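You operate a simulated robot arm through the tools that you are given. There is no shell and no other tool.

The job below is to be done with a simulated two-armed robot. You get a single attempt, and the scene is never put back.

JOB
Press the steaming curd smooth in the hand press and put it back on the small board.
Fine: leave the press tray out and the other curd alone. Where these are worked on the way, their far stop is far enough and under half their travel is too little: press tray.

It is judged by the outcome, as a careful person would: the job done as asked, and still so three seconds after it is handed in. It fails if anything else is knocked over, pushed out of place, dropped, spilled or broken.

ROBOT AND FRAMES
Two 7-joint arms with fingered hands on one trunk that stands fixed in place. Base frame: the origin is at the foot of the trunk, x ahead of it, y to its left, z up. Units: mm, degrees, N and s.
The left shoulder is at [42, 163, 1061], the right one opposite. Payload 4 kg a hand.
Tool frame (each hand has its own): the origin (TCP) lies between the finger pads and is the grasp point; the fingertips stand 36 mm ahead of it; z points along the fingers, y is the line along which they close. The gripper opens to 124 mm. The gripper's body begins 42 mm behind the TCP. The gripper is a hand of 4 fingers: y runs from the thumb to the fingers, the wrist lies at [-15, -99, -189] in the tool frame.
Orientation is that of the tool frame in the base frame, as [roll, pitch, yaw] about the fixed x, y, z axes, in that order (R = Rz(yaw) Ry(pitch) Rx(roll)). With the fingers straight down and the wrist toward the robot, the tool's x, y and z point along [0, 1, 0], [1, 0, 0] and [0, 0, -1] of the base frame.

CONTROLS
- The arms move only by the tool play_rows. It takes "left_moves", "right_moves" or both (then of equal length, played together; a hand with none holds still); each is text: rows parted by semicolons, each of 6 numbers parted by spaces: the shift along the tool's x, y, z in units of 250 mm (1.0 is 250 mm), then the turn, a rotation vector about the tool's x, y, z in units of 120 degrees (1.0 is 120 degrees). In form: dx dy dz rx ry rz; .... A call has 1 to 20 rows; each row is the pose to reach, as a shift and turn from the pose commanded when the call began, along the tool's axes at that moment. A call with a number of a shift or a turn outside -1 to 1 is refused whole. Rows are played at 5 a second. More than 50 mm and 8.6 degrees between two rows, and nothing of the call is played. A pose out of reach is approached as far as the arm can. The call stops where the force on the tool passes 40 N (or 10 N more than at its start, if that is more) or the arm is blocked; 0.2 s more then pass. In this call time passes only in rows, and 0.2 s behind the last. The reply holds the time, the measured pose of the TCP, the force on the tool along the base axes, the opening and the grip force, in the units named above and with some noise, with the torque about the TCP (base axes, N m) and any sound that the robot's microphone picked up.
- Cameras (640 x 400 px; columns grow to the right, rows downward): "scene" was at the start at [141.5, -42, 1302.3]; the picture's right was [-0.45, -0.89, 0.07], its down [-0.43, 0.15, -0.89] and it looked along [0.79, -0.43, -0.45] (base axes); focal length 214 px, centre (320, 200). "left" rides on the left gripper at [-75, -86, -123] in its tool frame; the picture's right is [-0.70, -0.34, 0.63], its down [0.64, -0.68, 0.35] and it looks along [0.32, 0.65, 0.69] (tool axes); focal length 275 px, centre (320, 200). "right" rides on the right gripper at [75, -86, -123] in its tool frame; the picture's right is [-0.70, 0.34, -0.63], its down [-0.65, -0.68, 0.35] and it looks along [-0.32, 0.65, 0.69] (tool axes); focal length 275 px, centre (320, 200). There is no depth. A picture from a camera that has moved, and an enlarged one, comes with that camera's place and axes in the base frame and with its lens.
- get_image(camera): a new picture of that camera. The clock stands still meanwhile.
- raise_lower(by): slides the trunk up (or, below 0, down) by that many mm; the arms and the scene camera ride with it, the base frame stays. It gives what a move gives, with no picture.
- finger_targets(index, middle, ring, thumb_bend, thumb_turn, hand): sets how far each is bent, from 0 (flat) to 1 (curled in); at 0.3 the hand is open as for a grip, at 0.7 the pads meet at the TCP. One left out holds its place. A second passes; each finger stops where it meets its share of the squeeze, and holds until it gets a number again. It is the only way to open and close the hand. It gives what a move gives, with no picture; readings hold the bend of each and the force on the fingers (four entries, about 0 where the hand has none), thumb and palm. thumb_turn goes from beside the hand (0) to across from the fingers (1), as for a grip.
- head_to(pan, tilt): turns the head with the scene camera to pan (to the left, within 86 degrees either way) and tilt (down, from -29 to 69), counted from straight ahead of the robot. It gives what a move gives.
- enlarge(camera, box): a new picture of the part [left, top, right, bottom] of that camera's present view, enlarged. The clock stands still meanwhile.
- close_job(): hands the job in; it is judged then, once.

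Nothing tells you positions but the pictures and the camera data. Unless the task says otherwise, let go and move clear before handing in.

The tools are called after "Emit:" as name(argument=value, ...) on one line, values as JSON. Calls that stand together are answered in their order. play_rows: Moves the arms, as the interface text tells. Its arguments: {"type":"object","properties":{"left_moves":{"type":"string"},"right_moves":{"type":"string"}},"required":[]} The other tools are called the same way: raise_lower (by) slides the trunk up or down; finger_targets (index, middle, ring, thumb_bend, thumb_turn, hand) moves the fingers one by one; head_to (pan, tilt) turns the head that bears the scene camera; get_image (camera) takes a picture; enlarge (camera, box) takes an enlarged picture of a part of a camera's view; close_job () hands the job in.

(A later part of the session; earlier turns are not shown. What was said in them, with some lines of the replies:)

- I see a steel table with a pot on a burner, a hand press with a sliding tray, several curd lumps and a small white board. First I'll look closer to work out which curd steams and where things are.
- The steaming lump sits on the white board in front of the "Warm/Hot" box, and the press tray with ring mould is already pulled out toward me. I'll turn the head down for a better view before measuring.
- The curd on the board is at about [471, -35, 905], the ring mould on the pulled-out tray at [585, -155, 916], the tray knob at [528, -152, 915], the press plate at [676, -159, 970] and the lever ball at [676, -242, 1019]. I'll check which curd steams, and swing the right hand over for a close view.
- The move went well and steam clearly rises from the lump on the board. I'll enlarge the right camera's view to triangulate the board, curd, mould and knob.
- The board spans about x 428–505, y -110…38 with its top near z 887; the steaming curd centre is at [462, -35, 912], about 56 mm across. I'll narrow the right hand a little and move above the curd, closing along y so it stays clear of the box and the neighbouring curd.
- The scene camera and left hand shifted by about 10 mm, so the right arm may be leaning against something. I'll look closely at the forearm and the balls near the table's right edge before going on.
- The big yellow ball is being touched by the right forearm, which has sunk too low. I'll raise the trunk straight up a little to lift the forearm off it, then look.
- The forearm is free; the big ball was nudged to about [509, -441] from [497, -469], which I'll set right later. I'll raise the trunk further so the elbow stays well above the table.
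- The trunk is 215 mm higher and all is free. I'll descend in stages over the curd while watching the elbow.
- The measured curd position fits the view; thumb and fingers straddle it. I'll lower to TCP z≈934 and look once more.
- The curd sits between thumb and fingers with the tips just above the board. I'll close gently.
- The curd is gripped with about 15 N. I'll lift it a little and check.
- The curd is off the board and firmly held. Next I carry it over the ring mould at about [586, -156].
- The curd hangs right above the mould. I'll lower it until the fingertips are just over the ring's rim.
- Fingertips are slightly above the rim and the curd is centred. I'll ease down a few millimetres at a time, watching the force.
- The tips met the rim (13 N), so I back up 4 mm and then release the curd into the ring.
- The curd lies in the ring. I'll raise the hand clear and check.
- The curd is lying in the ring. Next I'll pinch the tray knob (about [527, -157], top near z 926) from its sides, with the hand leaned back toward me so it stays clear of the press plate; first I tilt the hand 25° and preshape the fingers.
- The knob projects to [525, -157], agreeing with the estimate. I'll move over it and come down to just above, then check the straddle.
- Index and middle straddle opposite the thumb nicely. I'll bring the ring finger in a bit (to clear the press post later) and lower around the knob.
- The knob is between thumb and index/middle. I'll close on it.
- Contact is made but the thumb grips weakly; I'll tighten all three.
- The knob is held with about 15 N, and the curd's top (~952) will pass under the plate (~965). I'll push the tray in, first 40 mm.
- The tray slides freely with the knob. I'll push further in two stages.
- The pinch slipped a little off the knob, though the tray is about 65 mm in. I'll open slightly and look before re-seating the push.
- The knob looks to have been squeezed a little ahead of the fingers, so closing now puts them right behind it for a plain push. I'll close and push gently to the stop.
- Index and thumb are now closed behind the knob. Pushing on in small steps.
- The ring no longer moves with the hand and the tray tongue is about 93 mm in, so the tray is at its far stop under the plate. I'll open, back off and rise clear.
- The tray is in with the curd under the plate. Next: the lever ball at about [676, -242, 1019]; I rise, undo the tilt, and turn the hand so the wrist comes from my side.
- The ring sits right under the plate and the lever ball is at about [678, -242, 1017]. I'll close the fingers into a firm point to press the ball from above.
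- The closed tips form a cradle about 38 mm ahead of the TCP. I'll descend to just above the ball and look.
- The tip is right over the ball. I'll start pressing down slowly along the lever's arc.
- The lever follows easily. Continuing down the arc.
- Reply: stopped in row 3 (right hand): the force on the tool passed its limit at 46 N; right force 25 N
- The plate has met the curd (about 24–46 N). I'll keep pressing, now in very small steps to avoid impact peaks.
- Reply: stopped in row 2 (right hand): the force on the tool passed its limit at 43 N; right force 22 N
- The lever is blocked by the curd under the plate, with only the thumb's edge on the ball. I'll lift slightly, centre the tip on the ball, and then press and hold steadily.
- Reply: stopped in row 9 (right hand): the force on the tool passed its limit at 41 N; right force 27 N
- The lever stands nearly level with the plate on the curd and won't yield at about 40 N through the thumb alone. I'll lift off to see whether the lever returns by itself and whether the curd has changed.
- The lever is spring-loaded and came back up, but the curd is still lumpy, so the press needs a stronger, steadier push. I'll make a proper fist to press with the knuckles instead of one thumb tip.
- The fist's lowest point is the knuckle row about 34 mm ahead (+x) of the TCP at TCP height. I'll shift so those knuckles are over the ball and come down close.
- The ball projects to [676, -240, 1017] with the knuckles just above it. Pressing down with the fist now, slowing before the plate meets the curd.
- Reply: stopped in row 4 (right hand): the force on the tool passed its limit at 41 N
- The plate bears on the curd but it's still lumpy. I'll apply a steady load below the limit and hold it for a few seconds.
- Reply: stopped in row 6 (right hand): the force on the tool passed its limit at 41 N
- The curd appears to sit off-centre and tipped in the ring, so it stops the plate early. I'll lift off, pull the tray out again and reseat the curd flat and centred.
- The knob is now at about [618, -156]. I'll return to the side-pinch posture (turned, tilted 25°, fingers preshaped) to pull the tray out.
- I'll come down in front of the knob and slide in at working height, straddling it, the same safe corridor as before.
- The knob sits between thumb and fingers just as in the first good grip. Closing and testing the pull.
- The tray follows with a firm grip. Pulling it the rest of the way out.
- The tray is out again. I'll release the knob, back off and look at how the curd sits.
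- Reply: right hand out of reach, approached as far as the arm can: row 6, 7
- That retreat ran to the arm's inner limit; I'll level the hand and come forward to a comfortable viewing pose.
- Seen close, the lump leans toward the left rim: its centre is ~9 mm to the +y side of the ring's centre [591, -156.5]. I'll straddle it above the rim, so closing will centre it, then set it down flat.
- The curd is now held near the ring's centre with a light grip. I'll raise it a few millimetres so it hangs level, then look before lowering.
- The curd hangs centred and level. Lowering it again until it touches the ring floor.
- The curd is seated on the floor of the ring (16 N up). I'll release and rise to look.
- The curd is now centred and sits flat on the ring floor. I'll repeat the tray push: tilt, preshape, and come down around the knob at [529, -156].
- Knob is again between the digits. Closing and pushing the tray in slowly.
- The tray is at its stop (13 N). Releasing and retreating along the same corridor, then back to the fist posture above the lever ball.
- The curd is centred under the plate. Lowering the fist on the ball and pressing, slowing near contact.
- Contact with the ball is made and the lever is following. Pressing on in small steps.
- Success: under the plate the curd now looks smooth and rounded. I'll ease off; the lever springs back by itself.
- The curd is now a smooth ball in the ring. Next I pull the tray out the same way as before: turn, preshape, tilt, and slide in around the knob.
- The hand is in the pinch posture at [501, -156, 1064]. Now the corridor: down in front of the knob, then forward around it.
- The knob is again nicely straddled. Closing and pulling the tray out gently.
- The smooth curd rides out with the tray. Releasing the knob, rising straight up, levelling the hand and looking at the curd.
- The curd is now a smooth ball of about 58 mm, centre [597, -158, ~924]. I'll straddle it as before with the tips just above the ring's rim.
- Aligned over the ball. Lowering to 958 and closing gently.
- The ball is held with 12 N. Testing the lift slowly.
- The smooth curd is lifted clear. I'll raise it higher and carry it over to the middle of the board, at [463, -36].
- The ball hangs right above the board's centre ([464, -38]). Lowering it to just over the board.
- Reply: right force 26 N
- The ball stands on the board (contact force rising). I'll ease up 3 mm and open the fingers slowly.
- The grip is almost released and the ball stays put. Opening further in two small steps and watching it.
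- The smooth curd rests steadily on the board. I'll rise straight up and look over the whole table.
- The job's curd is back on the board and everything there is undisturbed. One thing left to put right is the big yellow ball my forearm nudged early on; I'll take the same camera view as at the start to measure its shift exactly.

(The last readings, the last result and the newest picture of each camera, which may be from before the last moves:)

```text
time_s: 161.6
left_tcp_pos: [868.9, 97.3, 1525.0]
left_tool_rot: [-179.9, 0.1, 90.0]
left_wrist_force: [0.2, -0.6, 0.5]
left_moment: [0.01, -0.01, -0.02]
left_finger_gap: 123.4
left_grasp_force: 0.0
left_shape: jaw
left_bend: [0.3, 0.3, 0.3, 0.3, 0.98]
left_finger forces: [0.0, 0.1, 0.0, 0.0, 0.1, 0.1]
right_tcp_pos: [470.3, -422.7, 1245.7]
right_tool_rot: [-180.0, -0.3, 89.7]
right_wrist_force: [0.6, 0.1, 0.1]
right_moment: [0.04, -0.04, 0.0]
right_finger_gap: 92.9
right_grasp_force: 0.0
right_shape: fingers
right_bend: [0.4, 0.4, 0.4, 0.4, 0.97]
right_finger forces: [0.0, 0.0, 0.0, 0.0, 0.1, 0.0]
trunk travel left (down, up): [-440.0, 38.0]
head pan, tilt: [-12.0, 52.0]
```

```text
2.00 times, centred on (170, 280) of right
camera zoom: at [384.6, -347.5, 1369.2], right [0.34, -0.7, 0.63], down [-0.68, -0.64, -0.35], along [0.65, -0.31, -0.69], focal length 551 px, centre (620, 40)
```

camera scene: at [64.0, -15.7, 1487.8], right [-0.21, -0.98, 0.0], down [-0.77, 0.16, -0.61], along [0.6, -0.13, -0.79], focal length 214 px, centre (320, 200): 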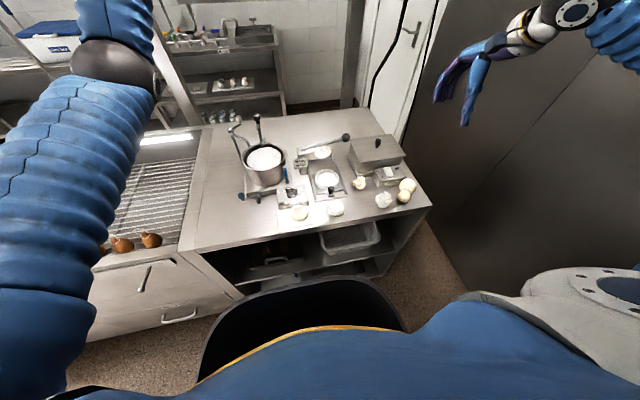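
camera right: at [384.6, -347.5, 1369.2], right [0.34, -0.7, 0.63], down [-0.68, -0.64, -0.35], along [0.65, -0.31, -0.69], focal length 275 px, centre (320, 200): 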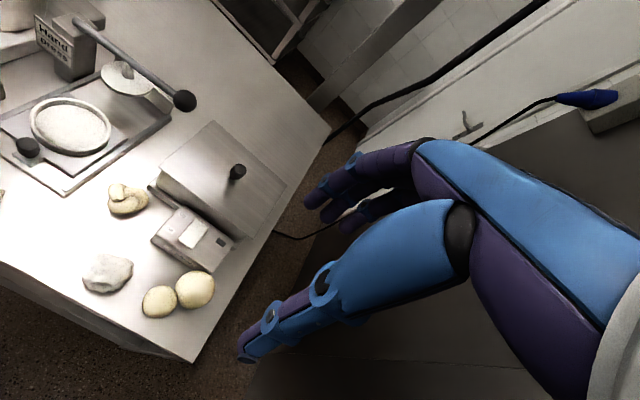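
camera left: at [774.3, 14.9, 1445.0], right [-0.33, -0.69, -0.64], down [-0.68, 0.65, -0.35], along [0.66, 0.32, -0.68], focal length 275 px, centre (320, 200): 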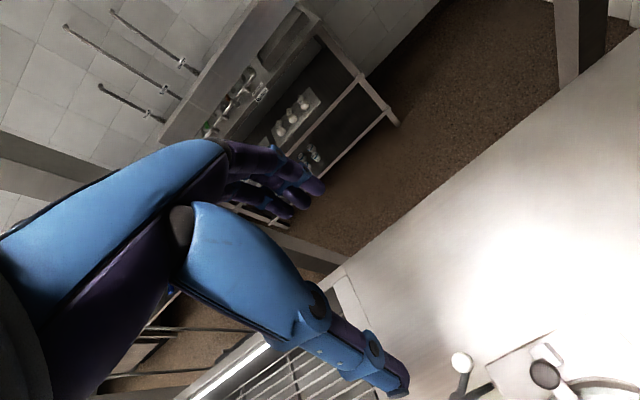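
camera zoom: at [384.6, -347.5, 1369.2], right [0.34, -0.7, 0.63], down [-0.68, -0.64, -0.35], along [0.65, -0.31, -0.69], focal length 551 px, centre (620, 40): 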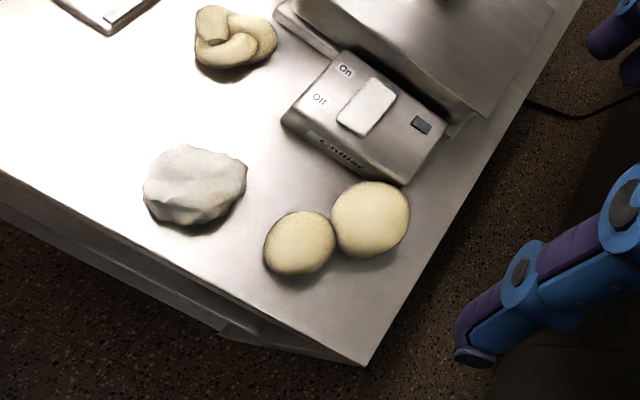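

Only the big ball has shifted, by about (+7, +29) mm; everything else matches the first view. I'll nudge it back with a single straight finger (middle), placed in the free pocket on its left and guarded by the thumb on the other side.

Emit:
finger_targets(hand="right", index=1.0, middle=0.5, ring=1.0, thumb_bend=0.3)

Emit:
play_rows(right_moves="-0.001 0.008 0.053 0 0 -0.0572; -0.002 0.015 0.106 0 0 -0.1144; -0.002 0.023 0.159 0 0 -0.1715; -0.003 0.031 0.212 0 0 -0.2287; -0.004 0.038 0.265 0 0 -0.2859; -0.005 0.046 0.318 0 0 -0.3431; -0.006 0.053 0.371 0 0 -0.4003; -0.007 0.061 0.424 0 0 -0.4575; -0.007 0.069 0.477 0 0 -0.5146; -0.008 0.076 0.53 0 0 -0.5718; -0.009 0.084 0.583 0 0 -0.629; -0.009 0.084 0.583 0 0 -0.629")

Emit:
get_image(camera="right")

Emit:
enlarge(camera="scene", box=[350, 100, 470, 220])

```text
time_s: 162.6
left_tcp_pos: [869.4, 98.6, 1524.4]
left_tool_rot: [180.0, 0.0, 90.0]
left_wrist_force: [-0.2, -0.2, -0.1]
left_moment: [0.03, -0.01, -0.01]
left_finger_gap: 123.5
left_grasp_force: 0.1
left_shape: jaw
left_bend: [0.3, 0.3, 0.3, 0.3, 0.98]
left_finger forces: [0.0, 0.0, 0.1, 0.0, 0.1, 0.1]
right_tcp_pos: [471.9, -421.9, 1247.1]
right_tool_rot: [-180.0, -0.3, 89.9]
right_wrist_force: [0.1, 0.7, 0.2]
right_moment: [0.04, 0.0, -0.02]
right_finger_gap: 79.0
right_grasp_force: 0.0
right_shape: fingers
right_bend: [1.0, 0.5, 1.0, 0.3, 0.96]
right_finger forces: [0.0, 0.0, 0.0, 0.0, 0.0, 0.0]
trunk travel left (down, up): [-440.0, 38.0]
head pan, tilt: [-12.0, 52.0]
```

```text
time_s: 165.2
left_tcp_pos: [869.8, 97.3, 1524.7]
left_tool_rot: [179.9, 0.0, 90.1]
left_wrist_force: [-0.2, 0.2, 0.1]
left_moment: [-0.02, -0.04, -0.01]
left_finger_gap: 123.9
left_grasp_force: 0.1
left_shape: jaw
left_bend: [0.3, 0.3, 0.3, 0.3, 0.98]
left_finger forces: [0.0, 0.1, 0.0, 0.0, 0.0, 0.0]
right_tcp_pos: [490.9, -421.9, 1100.0]
right_tool_rot: [179.7, -0.1, 165.3]
right_wrist_force: [0.1, -0.2, -0.1]
right_moment: [0.0, -0.01, -0.02]
right_finger_gap: 79.3
right_grasp_force: 0.0
right_shape: fingers
right_bend: [1.0, 0.5, 1.0, 0.3, 0.96]
right_finger forces: [0.0, 0.1, 0.0, 0.0, 0.1, 0.1]
trunk travel left (down, up): [-440.0, 38.0]
head pan, tilt: [-12.0, 52.0]
```

```text
taken
camera right: at [396.7, -487.0, 1222.5], right [0.76, 0.15, 0.63], down [0.45, -0.82, -0.35], along [0.47, 0.55, -0.69], focal length 275 px, centre (320, 200)
```

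right: 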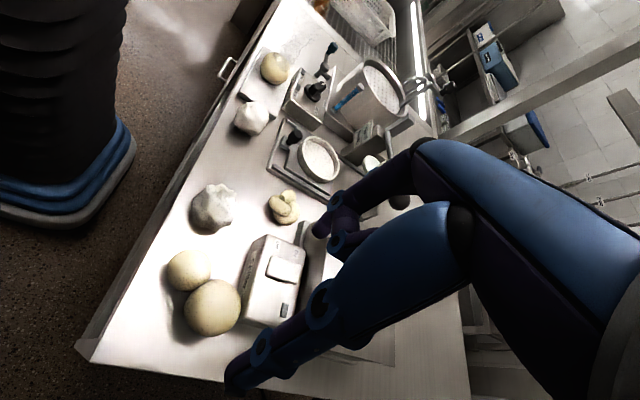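

```text
3.33 times, centred on (410, 160) of scene
camera zoom: at [63.3, -15.2, 1487.9], right [-0.21, -0.98, 0.0], down [-0.77, 0.16, -0.61], along [0.6, -0.13, -0.79], focal length 715 px, centre (20, 333)
```

zoom: 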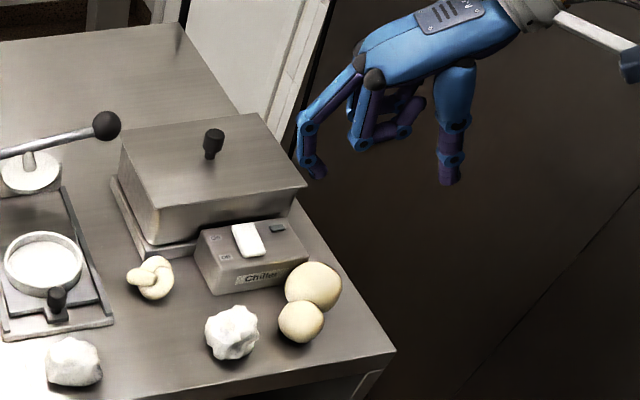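

The ball is at [500, -436] from this view too, and the finger is over the pocket. Descending in stages.

Emit:
play_rows(right_moves="-0.003 -0.012 0.088 0 0 0; -0.003 -0.012 0.176 0 0 0; -0.003 -0.012 0.264 0 0 0; -0.003 -0.012 0.352 0 0 0; -0.003 -0.012 0.44 0 0 0; -0.003 -0.012 0.48 0 0 0; -0.003 -0.012 0.48 0 0 0")

Emit:
get_image(camera="right")

Emit:
enlarge(camera="scene", box=[360, 130, 440, 220])

```text
time_s: 166.8
left_tcp_pos: [869.8, 97.3, 1524.8]
left_tool_rot: [180.0, 0.0, 89.9]
left_wrist_force: [-0.2, 0.3, 0.2]
left_moment: [0.0, -0.02, -0.02]
left_finger_gap: 123.4
left_grasp_force: 0.1
left_shape: jaw
left_bend: [0.3, 0.3, 0.3, 0.3, 0.98]
left_finger forces: [0.0, 0.0, 0.0, 0.0, 0.1, 0.1]
right_tcp_pos: [491.0, -425.0, 979.7]
right_tool_rot: [179.8, -0.1, 165.3]
right_wrist_force: [0.4, -0.3, 0.3]
right_moment: [0.0, 0.02, 0.0]
right_finger_gap: 79.1
right_grasp_force: 0.1
right_shape: fingers
right_bend: [1.0, 0.5, 1.0, 0.3, 0.96]
right_finger forces: [0.0, 0.0, 0.0, 0.0, 0.0, 0.0]
trunk travel left (down, up): [-440.0, 38.0]
head pan, tilt: [-12.0, 52.0]
```

```text
taken
camera right: at [396.6, -489.9, 1102.2], right [0.76, 0.15, 0.63], down [0.45, -0.82, -0.35], along [0.47, 0.55, -0.69], focal length 275 px, centre (320, 200)
```

right: 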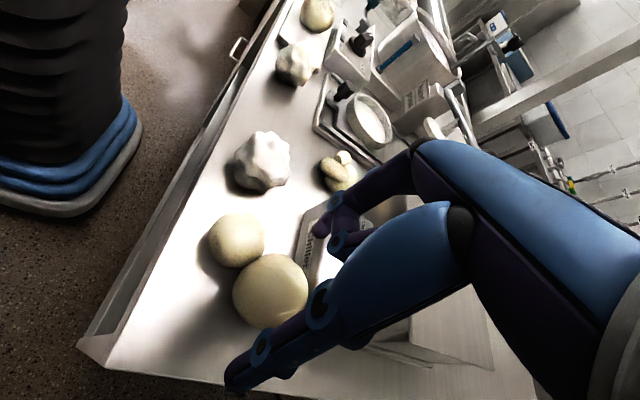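

```text
4.44 times, centred on (400, 175) of scene
camera zoom: at [63.9, -15.4, 1487.9], right [-0.21, -0.98, 0.0], down [-0.77, 0.16, -0.61], along [0.6, -0.13, -0.79], focal length 953 px, centre (-36, 311)
```

zoom: 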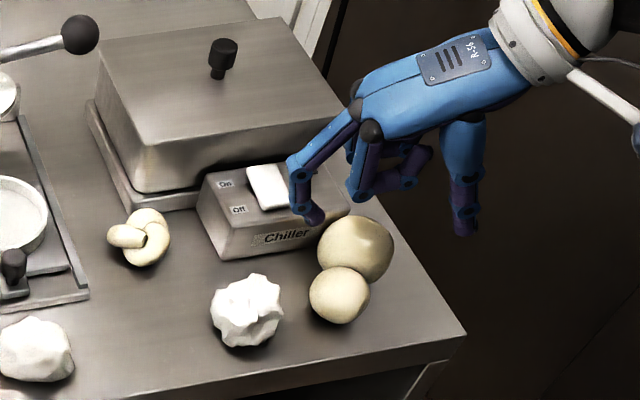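

The finger is clear of both the chiller box and the small ball. Going down the last bit.

Emit:
play_rows(right_moves="0 0 0.04 0 0 0; 0 0 0.08 0 0 0; 0 0 0.12 0 0 0; 0 0 0.12 0 0 0")

Emit:
get_image(camera="right")

Emit:
enlarge(camera="scene", box=[370, 150, 430, 210])

```text
time_s: 167.8
left_tcp_pos: [869.6, 97.4, 1524.1]
left_tool_rot: [-180.0, 0.0, 89.9]
left_wrist_force: [0.1, 0.0, -0.4]
left_moment: [0.01, 0.01, 0.03]
left_finger_gap: 123.8
left_grasp_force: 0.1
left_shape: jaw
left_bend: [0.3, 0.3, 0.3, 0.3, 0.98]
left_finger forces: [0.1, 0.0, 0.0, 0.0, 0.0, 0.0]
right_tcp_pos: [491.9, -423.7, 951.7]
right_tool_rot: [179.7, -0.1, 165.2]
right_wrist_force: [-0.5, 0.4, -0.5]
right_moment: [0.02, -0.01, 0.0]
right_finger_gap: 79.1
right_grasp_force: 0.0
right_shape: fingers
right_bend: [1.0, 0.5, 1.0, 0.3, 0.96]
right_finger forces: [0.0, 0.0, 0.0, 0.0, 0.0, 0.0]
trunk travel left (down, up): [-440.0, 38.0]
head pan, tilt: [-12.0, 52.0]
```

```text
taken
camera right: at [396.6, -489.1, 1072.7], right [0.76, 0.15, 0.63], down [0.45, -0.82, -0.35], along [0.47, 0.55, -0.69], focal length 275 px, centre (320, 200)
```

right: 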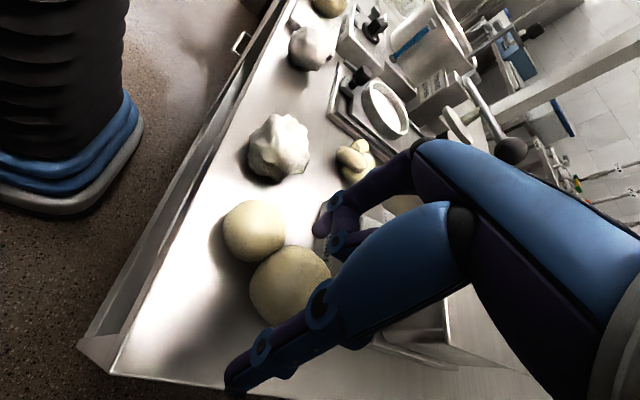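

```text
6.67 times, centred on (400, 180) of scene
camera zoom: at [63.8, -15.3, 1487.8], right [-0.21, -0.98, 0.0], down [-0.77, 0.16, -0.61], along [0.6, -0.13, -0.79], focal length 1430 px, centre (-213, 333)
```

zoom: 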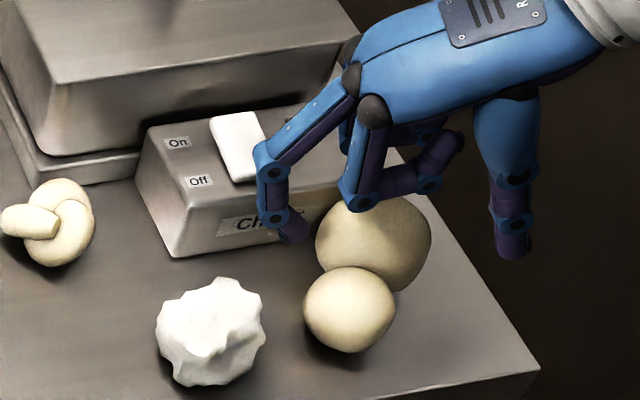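

Emit:
play_rows(right_moves="0 0 0.03 0 0 0; 0 0 0.06 0 0 0; 0 0 0.08 0 0 0; 0 0 0.08 0 0 0")

Emit:
get_image(camera="right")

Emit:
enlarge(camera="scene", box=[370, 150, 430, 210])

```text
time_s: 168.8
left_tcp_pos: [869.6, 97.6, 1525.6]
left_tool_rot: [-180.0, -0.1, 90.0]
left_wrist_force: [-0.9, -0.1, 0.6]
left_moment: [0.01, 0.03, 0.02]
left_finger_gap: 123.6
left_grasp_force: 0.1
left_shape: jaw
left_bend: [0.3, 0.3, 0.3, 0.3, 0.98]
left_finger forces: [0.1, 0.0, 0.1, 0.0, 0.0, 0.0]
right_tcp_pos: [491.0, -423.7, 931.5]
right_tool_rot: [179.7, 0.0, 165.4]
right_wrist_force: [0.7, 0.1, -0.3]
right_moment: [0.0, -0.01, 0.01]
right_finger_gap: 79.0
right_grasp_force: 0.0
right_shape: fingers
right_bend: [1.0, 0.5, 1.0, 0.3, 0.96]
right_finger forces: [0.0, 0.0, 0.1, 0.1, 0.1, 0.0]
trunk travel left (down, up): [-440.0, 38.0]
head pan, tilt: [-12.0, 52.0]
```

```text
taken
camera right: at [396.2, -489.3, 1052.6], right [0.76, 0.15, 0.63], down [0.45, -0.82, -0.35], along [0.47, 0.55, -0.69], focal length 275 px, centre (320, 200)
```

right: 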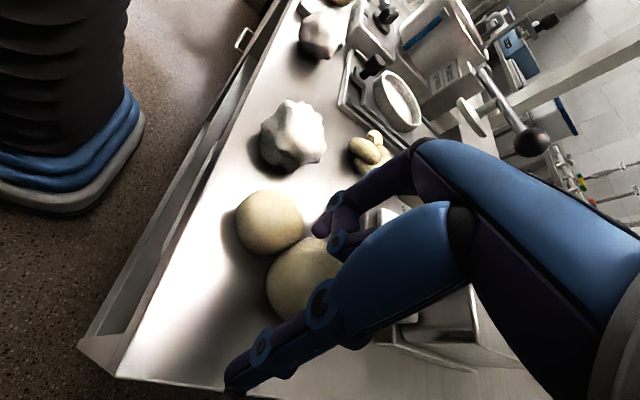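

```text
6.67 times, centred on (400, 180) of scene
camera zoom: at [63.9, -15.4, 1487.8], right [-0.21, -0.98, 0.0], down [-0.77, 0.16, -0.61], along [0.6, -0.13, -0.79], focal length 1430 px, centre (-213, 333)
```

zoom: 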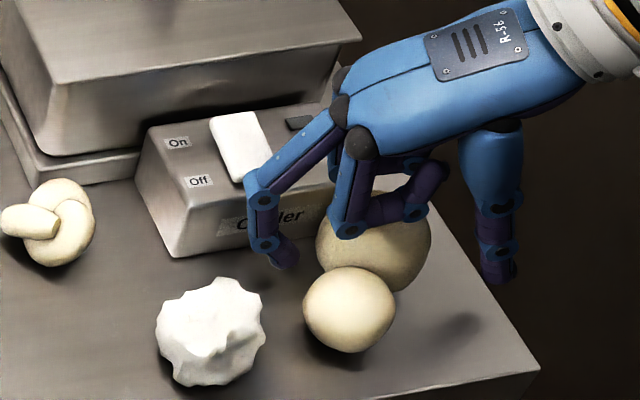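

The finger stands left of the ball with the thumb guarding the far side. Pushing slowly.

Emit:
play_rows(right_moves="0 -0.012 0 0 0 0; 0 -0.024 0 0 0 0; 0 -0.036 0 0 0 0; 0 -0.046 0 0 0 0; 0 -0.056 0 0 0 0; 0 -0.066 0 0 0 0; 0 -0.076 0 0 0 0; 0 -0.086 0 0 0 0; 0 -0.086 0 0 0 0")

Emit:
get_image(camera="right")

Emit:
enlarge(camera="scene", box=[370, 150, 430, 210])

```text
time_s: 170.8
left_tcp_pos: [869.1, 97.0, 1524.6]
left_tool_rot: [179.9, 0.0, 90.0]
left_wrist_force: [-0.5, -0.7, 0.3]
left_moment: [0.01, -0.02, 0.0]
left_finger_gap: 123.9
left_grasp_force: 0.1
left_shape: jaw
left_bend: [0.3, 0.3, 0.3, 0.3, 0.98]
left_finger forces: [0.0, 0.1, 0.0, 0.1, 0.1, 0.0]
right_tcp_pos: [485.6, -445.6, 930.6]
right_tool_rot: [179.8, -0.2, 165.3]
right_wrist_force: [0.1, 0.3, -0.2]
right_moment: [0.0, 0.0, 0.01]
right_finger_gap: 79.1
right_grasp_force: 0.2
right_shape: fingers
right_bend: [1.0, 0.5, 1.0, 0.3, 0.96]
right_finger forces: [0.0, 0.3, 0.0, 0.0, 0.0, 0.0]
trunk travel left (down, up): [-440.0, 38.0]
head pan, tilt: [-12.0, 52.0]
```

```text
taken
camera right: at [391.5, -510.5, 1052.4], right [0.76, 0.15, 0.63], down [0.45, -0.82, -0.35], along [0.47, 0.55, -0.69], focal length 275 px, centre (320, 200)
```

right: 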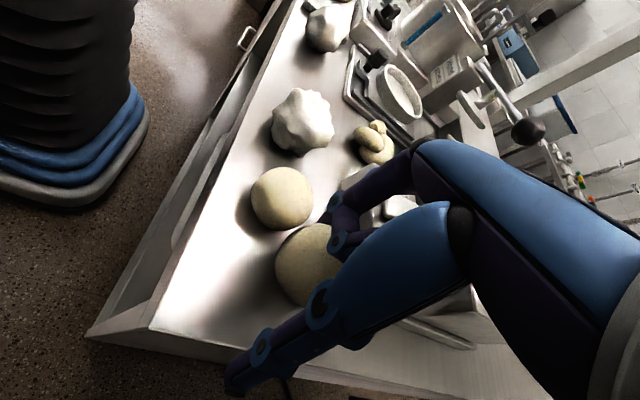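

```text
6.67 times, centred on (400, 180) of scene
camera zoom: at [63.9, -15.4, 1487.8], right [-0.21, -0.98, 0.0], down [-0.77, 0.16, -0.61], along [0.6, -0.13, -0.79], focal length 1430 px, centre (-213, 333)
```

zoom: 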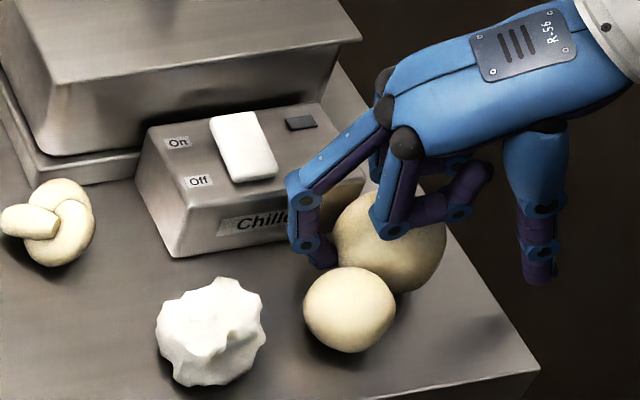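

The ball is rolling with the finger (about 9 mm so far). Continuing about 20 mm more.

Emit:
play_rows(right_moves="0 -0.01 0 0 0 0; 0 -0.02 0 0 0 0; 0 -0.03 0 0 0 0; 0 -0.04 0 0 0 0; 0 -0.05 0 0 0 0; 0 -0.06 0 0 0 0; 0 -0.07 0 0 0 0; 0 -0.074 0 0 0 0; 0 -0.074 0 0 0 0")

Emit:
enlarge(camera="scene", box=[370, 150, 430, 210])

Emit:
get_image(camera="right")

```text
time_s: 172.8
left_tcp_pos: [870.2, 96.8, 1523.9]
left_tool_rot: [-179.9, 0.0, 89.9]
left_wrist_force: [0.1, 0.7, -0.4]
left_moment: [-0.01, -0.01, 0.0]
left_finger_gap: 123.6
left_grasp_force: 0.1
left_shape: jaw
left_bend: [0.3, 0.3, 0.3, 0.3, 0.98]
left_finger forces: [0.0, 0.1, 0.0, 0.1, 0.0, 0.0]
right_tcp_pos: [480.7, -463.4, 930.3]
right_tool_rot: [179.7, -0.2, 165.3]
right_wrist_force: [-0.4, 0.4, 0.0]
right_moment: [0.02, 0.01, -0.03]
right_finger_gap: 79.2
right_grasp_force: 0.4
right_shape: fingers
right_bend: [1.0, 0.5, 1.0, 0.3, 0.96]
right_finger forces: [0.0, 0.4, 0.1, 0.0, 0.0, 0.0]
trunk travel left (down, up): [-440.0, 38.0]
head pan, tilt: [-12.0, 52.0]
```

```text
6.67 times, centred on (400, 180) of scene
camera zoom: at [63.9, -15.4, 1487.8], right [-0.21, -0.98, 0.0], down [-0.77, 0.16, -0.61], along [0.6, -0.13, -0.79], focal length 1430 px, centre (-213, 333)
```

zoom: 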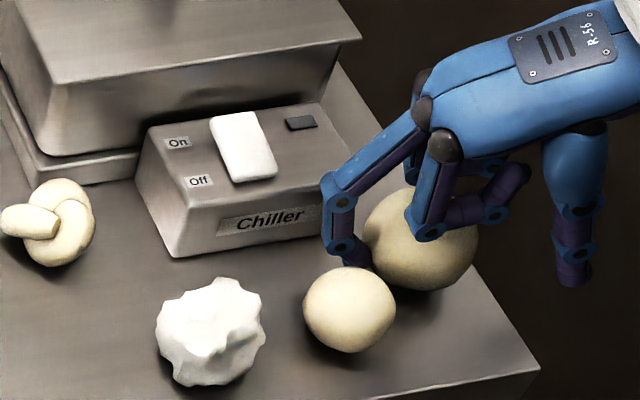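

```text
taken
camera right: at [386.6, -528.0, 1052.4], right [0.76, 0.15, 0.63], down [0.45, -0.82, -0.35], along [0.47, 0.55, -0.69], focal length 275 px, centre (320, 200)
```

right: 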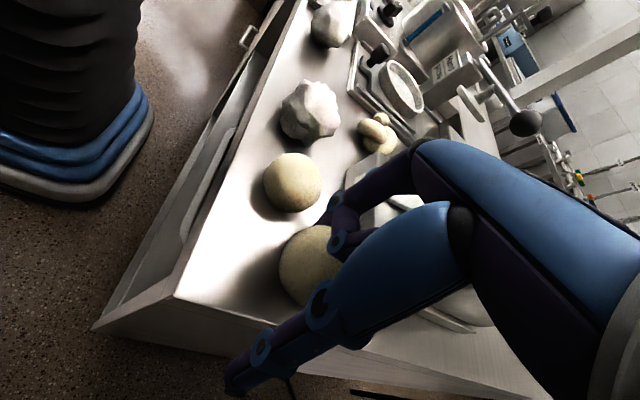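

Moved about (-4, -25) mm; a last 4 mm, then I back the finger off and rise.

Emit:
play_rows(right_moves="0 -0.006 0 0 0 0; 0 -0.012 0 0 0 0; 0 -0.016 0 0 0 0; 0 -0.016 0 0 0 0")

Emit:
play_rows(right_moves="0 0.016 0 0 0 0; 0 0.032 0 0 0 0; 0 0.036 -0.04 0 0 0; 0 0.036 -0.1 0 0 0; 0 0.036 -0.18 0 0 0; 0 0.036 -0.28 0 0 0; 0 0.036 -0.4 0 0 0; 0 0.036 -0.52 0 0 0; 0 0.036 -0.66 0 0 0")

Emit:
enlarge(camera="scene", box=[370, 150, 430, 210])

```text
time_s: 173.8
left_tcp_pos: [869.1, 97.1, 1524.6]
left_tool_rot: [-180.0, 0.0, 90.0]
left_wrist_force: [0.1, -0.6, 0.0]
left_moment: [0.0, -0.01, 0.02]
left_finger_gap: 123.3
left_grasp_force: 0.1
left_shape: jaw
left_bend: [0.3, 0.3, 0.3, 0.3, 0.98]
left_finger forces: [0.0, 0.1, 0.0, 0.0, 0.0, 0.1]
right_tcp_pos: [481.0, -467.4, 930.0]
right_tool_rot: [179.7, -0.2, 165.3]
right_wrist_force: [0.1, 0.4, -0.8]
right_moment: [0.0, 0.02, -0.01]
right_finger_gap: 79.2
right_grasp_force: 0.0
right_shape: fingers
right_bend: [1.0, 0.5, 1.0, 0.3, 0.96]
right_finger forces: [0.0, 0.3, 0.1, 0.0, 0.0, 0.1]
trunk travel left (down, up): [-440.0, 38.0]
head pan, tilt: [-12.0, 52.0]
```

```text
time_s: 175.8
left_tcp_pos: [869.7, 98.3, 1524.9]
left_tool_rot: [180.0, 0.0, 90.0]
left_wrist_force: [-0.2, -1.1, 0.0]
left_moment: [0.0, 0.02, 0.01]
left_finger_gap: 123.7
left_grasp_force: 0.1
left_shape: jaw
left_bend: [0.3, 0.3, 0.3, 0.3, 0.98]
left_finger forces: [0.0, 0.0, 0.0, 0.0, 0.0, 0.0]
right_tcp_pos: [482.2, -458.4, 1096.8]
right_tool_rot: [179.8, -0.1, 165.3]
right_wrist_force: [-0.3, -0.2, 0.2]
right_moment: [0.0, 0.02, 0.0]
right_finger_gap: 79.2
right_grasp_force: 0.0
right_shape: fingers
right_bend: [1.0, 0.5, 1.0, 0.3, 0.96]
right_finger forces: [0.0, 0.1, 0.0, 0.0, 0.0, 0.0]
trunk travel left (down, up): [-440.0, 38.0]
head pan, tilt: [-12.0, 52.0]
```

```text
6.67 times, centred on (400, 180) of scene
camera zoom: at [63.5, -15.0, 1487.9], right [-0.21, -0.98, 0.0], down [-0.77, 0.16, -0.61], along [0.6, -0.13, -0.79], focal length 1430 px, centre (-213, 333)
```

zoom: 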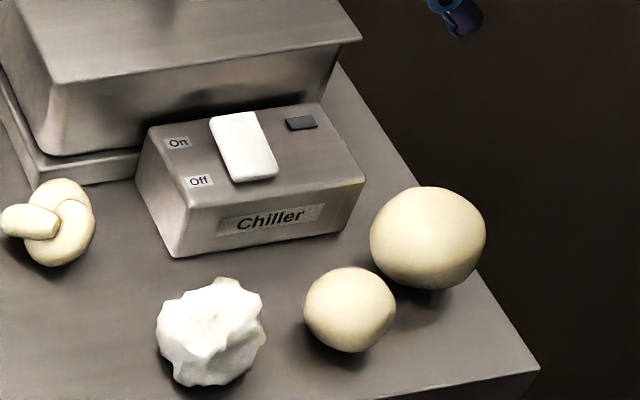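

The ball sits within about a millimetre of its original place. I'll return the right hand to its start pose, open it, and compare with the first picture.

Emit:
play_rows(right_moves="0.007 0.013 -0.056 0 0 0.0572; 0.015 0.025 -0.111 0 0 0.1144; 0.022 0.038 -0.167 0 0 0.1715; 0.029 0.051 -0.223 0 0 0.2287; 0.036 0.064 -0.278 0 0 0.2859; 0.044 0.076 -0.334 0 0 0.3431; 0.051 0.089 -0.389 0 0 0.4003; 0.058 0.102 -0.445 0 0 0.4575; 0.065 0.115 -0.501 0 0 0.5146; 0.073 0.127 -0.556 0 0 0.5718; 0.08 0.14 -0.612 0 0 0.629; 0.08 0.14 -0.612 0 0 0.629")

Emit:
finger_targets(hand="right", index=0.3, middle=0.3, ring=0.3, thumb_bend=0.3)

Emit:
get_image(camera="right")

Emit:
enlarge(camera="scene", box=[230, 110, 430, 240])

Emit:
enlarge(camera="scene", box=[270, 185, 350, 235])

```text
time_s: 178.4
left_tcp_pos: [868.7, 96.6, 1524.4]
left_tool_rot: [180.0, 0.0, 90.0]
left_wrist_force: [0.0, 0.0, 0.3]
left_moment: [-0.04, 0.01, -0.02]
left_finger_gap: 123.7
left_grasp_force: 0.1
left_shape: jaw
left_bend: [0.3, 0.3, 0.3, 0.3, 0.98]
left_finger forces: [0.0, 0.1, 0.0, 0.0, 0.0, 0.0]
right_tcp_pos: [473.0, -421.5, 1250.5]
right_tool_rot: [179.9, -0.3, 89.8]
right_wrist_force: [-0.9, 0.5, 0.8]
right_moment: [0.0, -0.02, -0.02]
right_finger_gap: 79.2
right_grasp_force: 0.1
right_shape: fingers
right_bend: [1.0, 0.5, 1.0, 0.3, 0.96]
right_finger forces: [0.0, 0.0, 0.0, 0.0, 0.1, 0.0]
trunk travel left (down, up): [-440.0, 38.0]
head pan, tilt: [-12.0, 52.0]
```

```text
time_s: 179.4
left_tcp_pos: [869.3, 98.5, 1525.1]
left_tool_rot: [-180.0, -0.1, 90.0]
left_wrist_force: [-0.2, 0.2, -0.2]
left_moment: [0.04, 0.0, 0.0]
left_finger_gap: 123.6
left_grasp_force: 0.0
left_shape: jaw
left_bend: [0.3, 0.3, 0.3, 0.3, 0.98]
left_finger forces: [0.0, 0.0, 0.0, 0.0, 0.0, 0.1]
right_tcp_pos: [472.1, -421.3, 1249.0]
right_tool_rot: [-180.0, -0.3, 89.8]
right_wrist_force: [0.2, -0.2, -0.8]
right_moment: [0.01, -0.03, 0.0]
right_finger_gap: 123.1
right_grasp_force: 0.1
right_shape: fingers
right_bend: [0.3, 0.3, 0.3, 0.3, 0.96]
right_finger forces: [0.0, 0.0, 0.0, 0.0, 0.0, 0.0]
trunk travel left (down, up): [-440.0, 38.0]
head pan, tilt: [-12.0, 52.0]
```

```text
taken
camera right: at [386.5, -346.5, 1371.6], right [0.34, -0.7, 0.63], down [-0.68, -0.64, -0.35], along [0.65, -0.31, -0.69], focal length 275 px, centre (320, 200)
```

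right: 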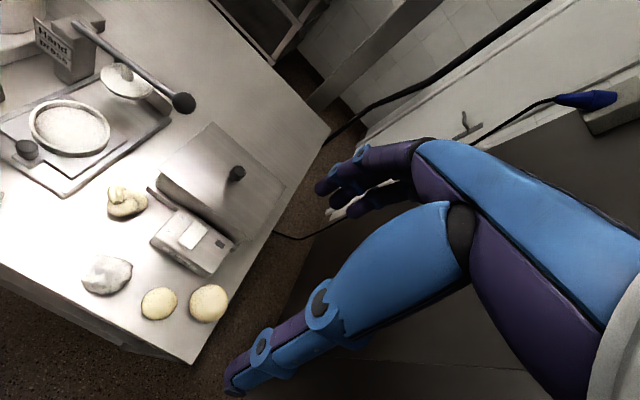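

```text
3.08 times, centred on (330, 175) of scene
camera zoom: at [63.9, -15.5, 1487.8], right [-0.21, -0.98, 0.0], down [-0.77, 0.16, -0.61], along [0.6, -0.13, -0.79], focal length 660 px, centre (289, 277)
```

zoom: 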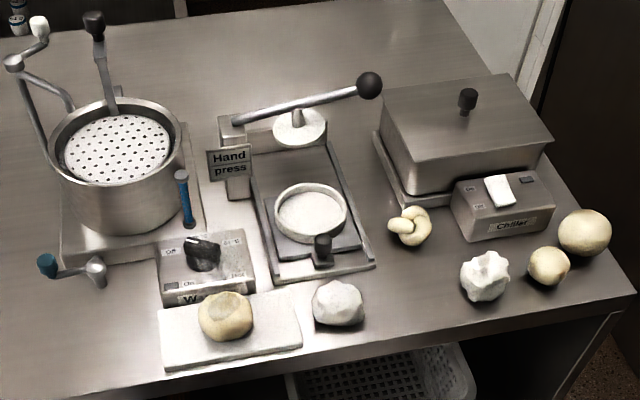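

```text
8.00 times, centred on (310, 210) of scene
camera zoom: at [63.9, -15.5, 1487.8], right [-0.21, -0.98, 0.0], down [-0.77, 0.16, -0.61], along [0.6, -0.13, -0.79], focal length 1716 px, centre (400, 120)
```

zoom: 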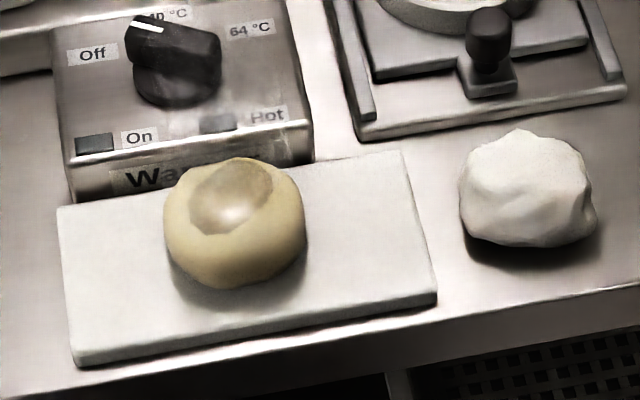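

The big ball is back where it began (pixel 207,303 against 206,305 at the start) and everything else matches the first view. The pressed, smooth curd rests on the board, the tray is out, the lever is up and both hands are clear, so I hand the job in.

Emit:
close_job()

```text
The job is handed in.
```

The steaming curd is pressed smooth and back on the middle of the small board. The tray is left out, the lever is up, and both hands are empty and clear. The job is handed in.

- **Knocked ball:** early on, my forearm pushed the big yellow ball near the chiller about 30 mm out of place. I nudged it back at the end; it now sits within a couple of millimetres of where it started.
- **Two presses:** the first press left the curd lumpy because it sat tipped and off-centre in the ring. I pulled the tray out, reseated the curd flat, and the second press smoothed it.

In the last pictures the other curds, the chiller and the warmer look as they did at the start.
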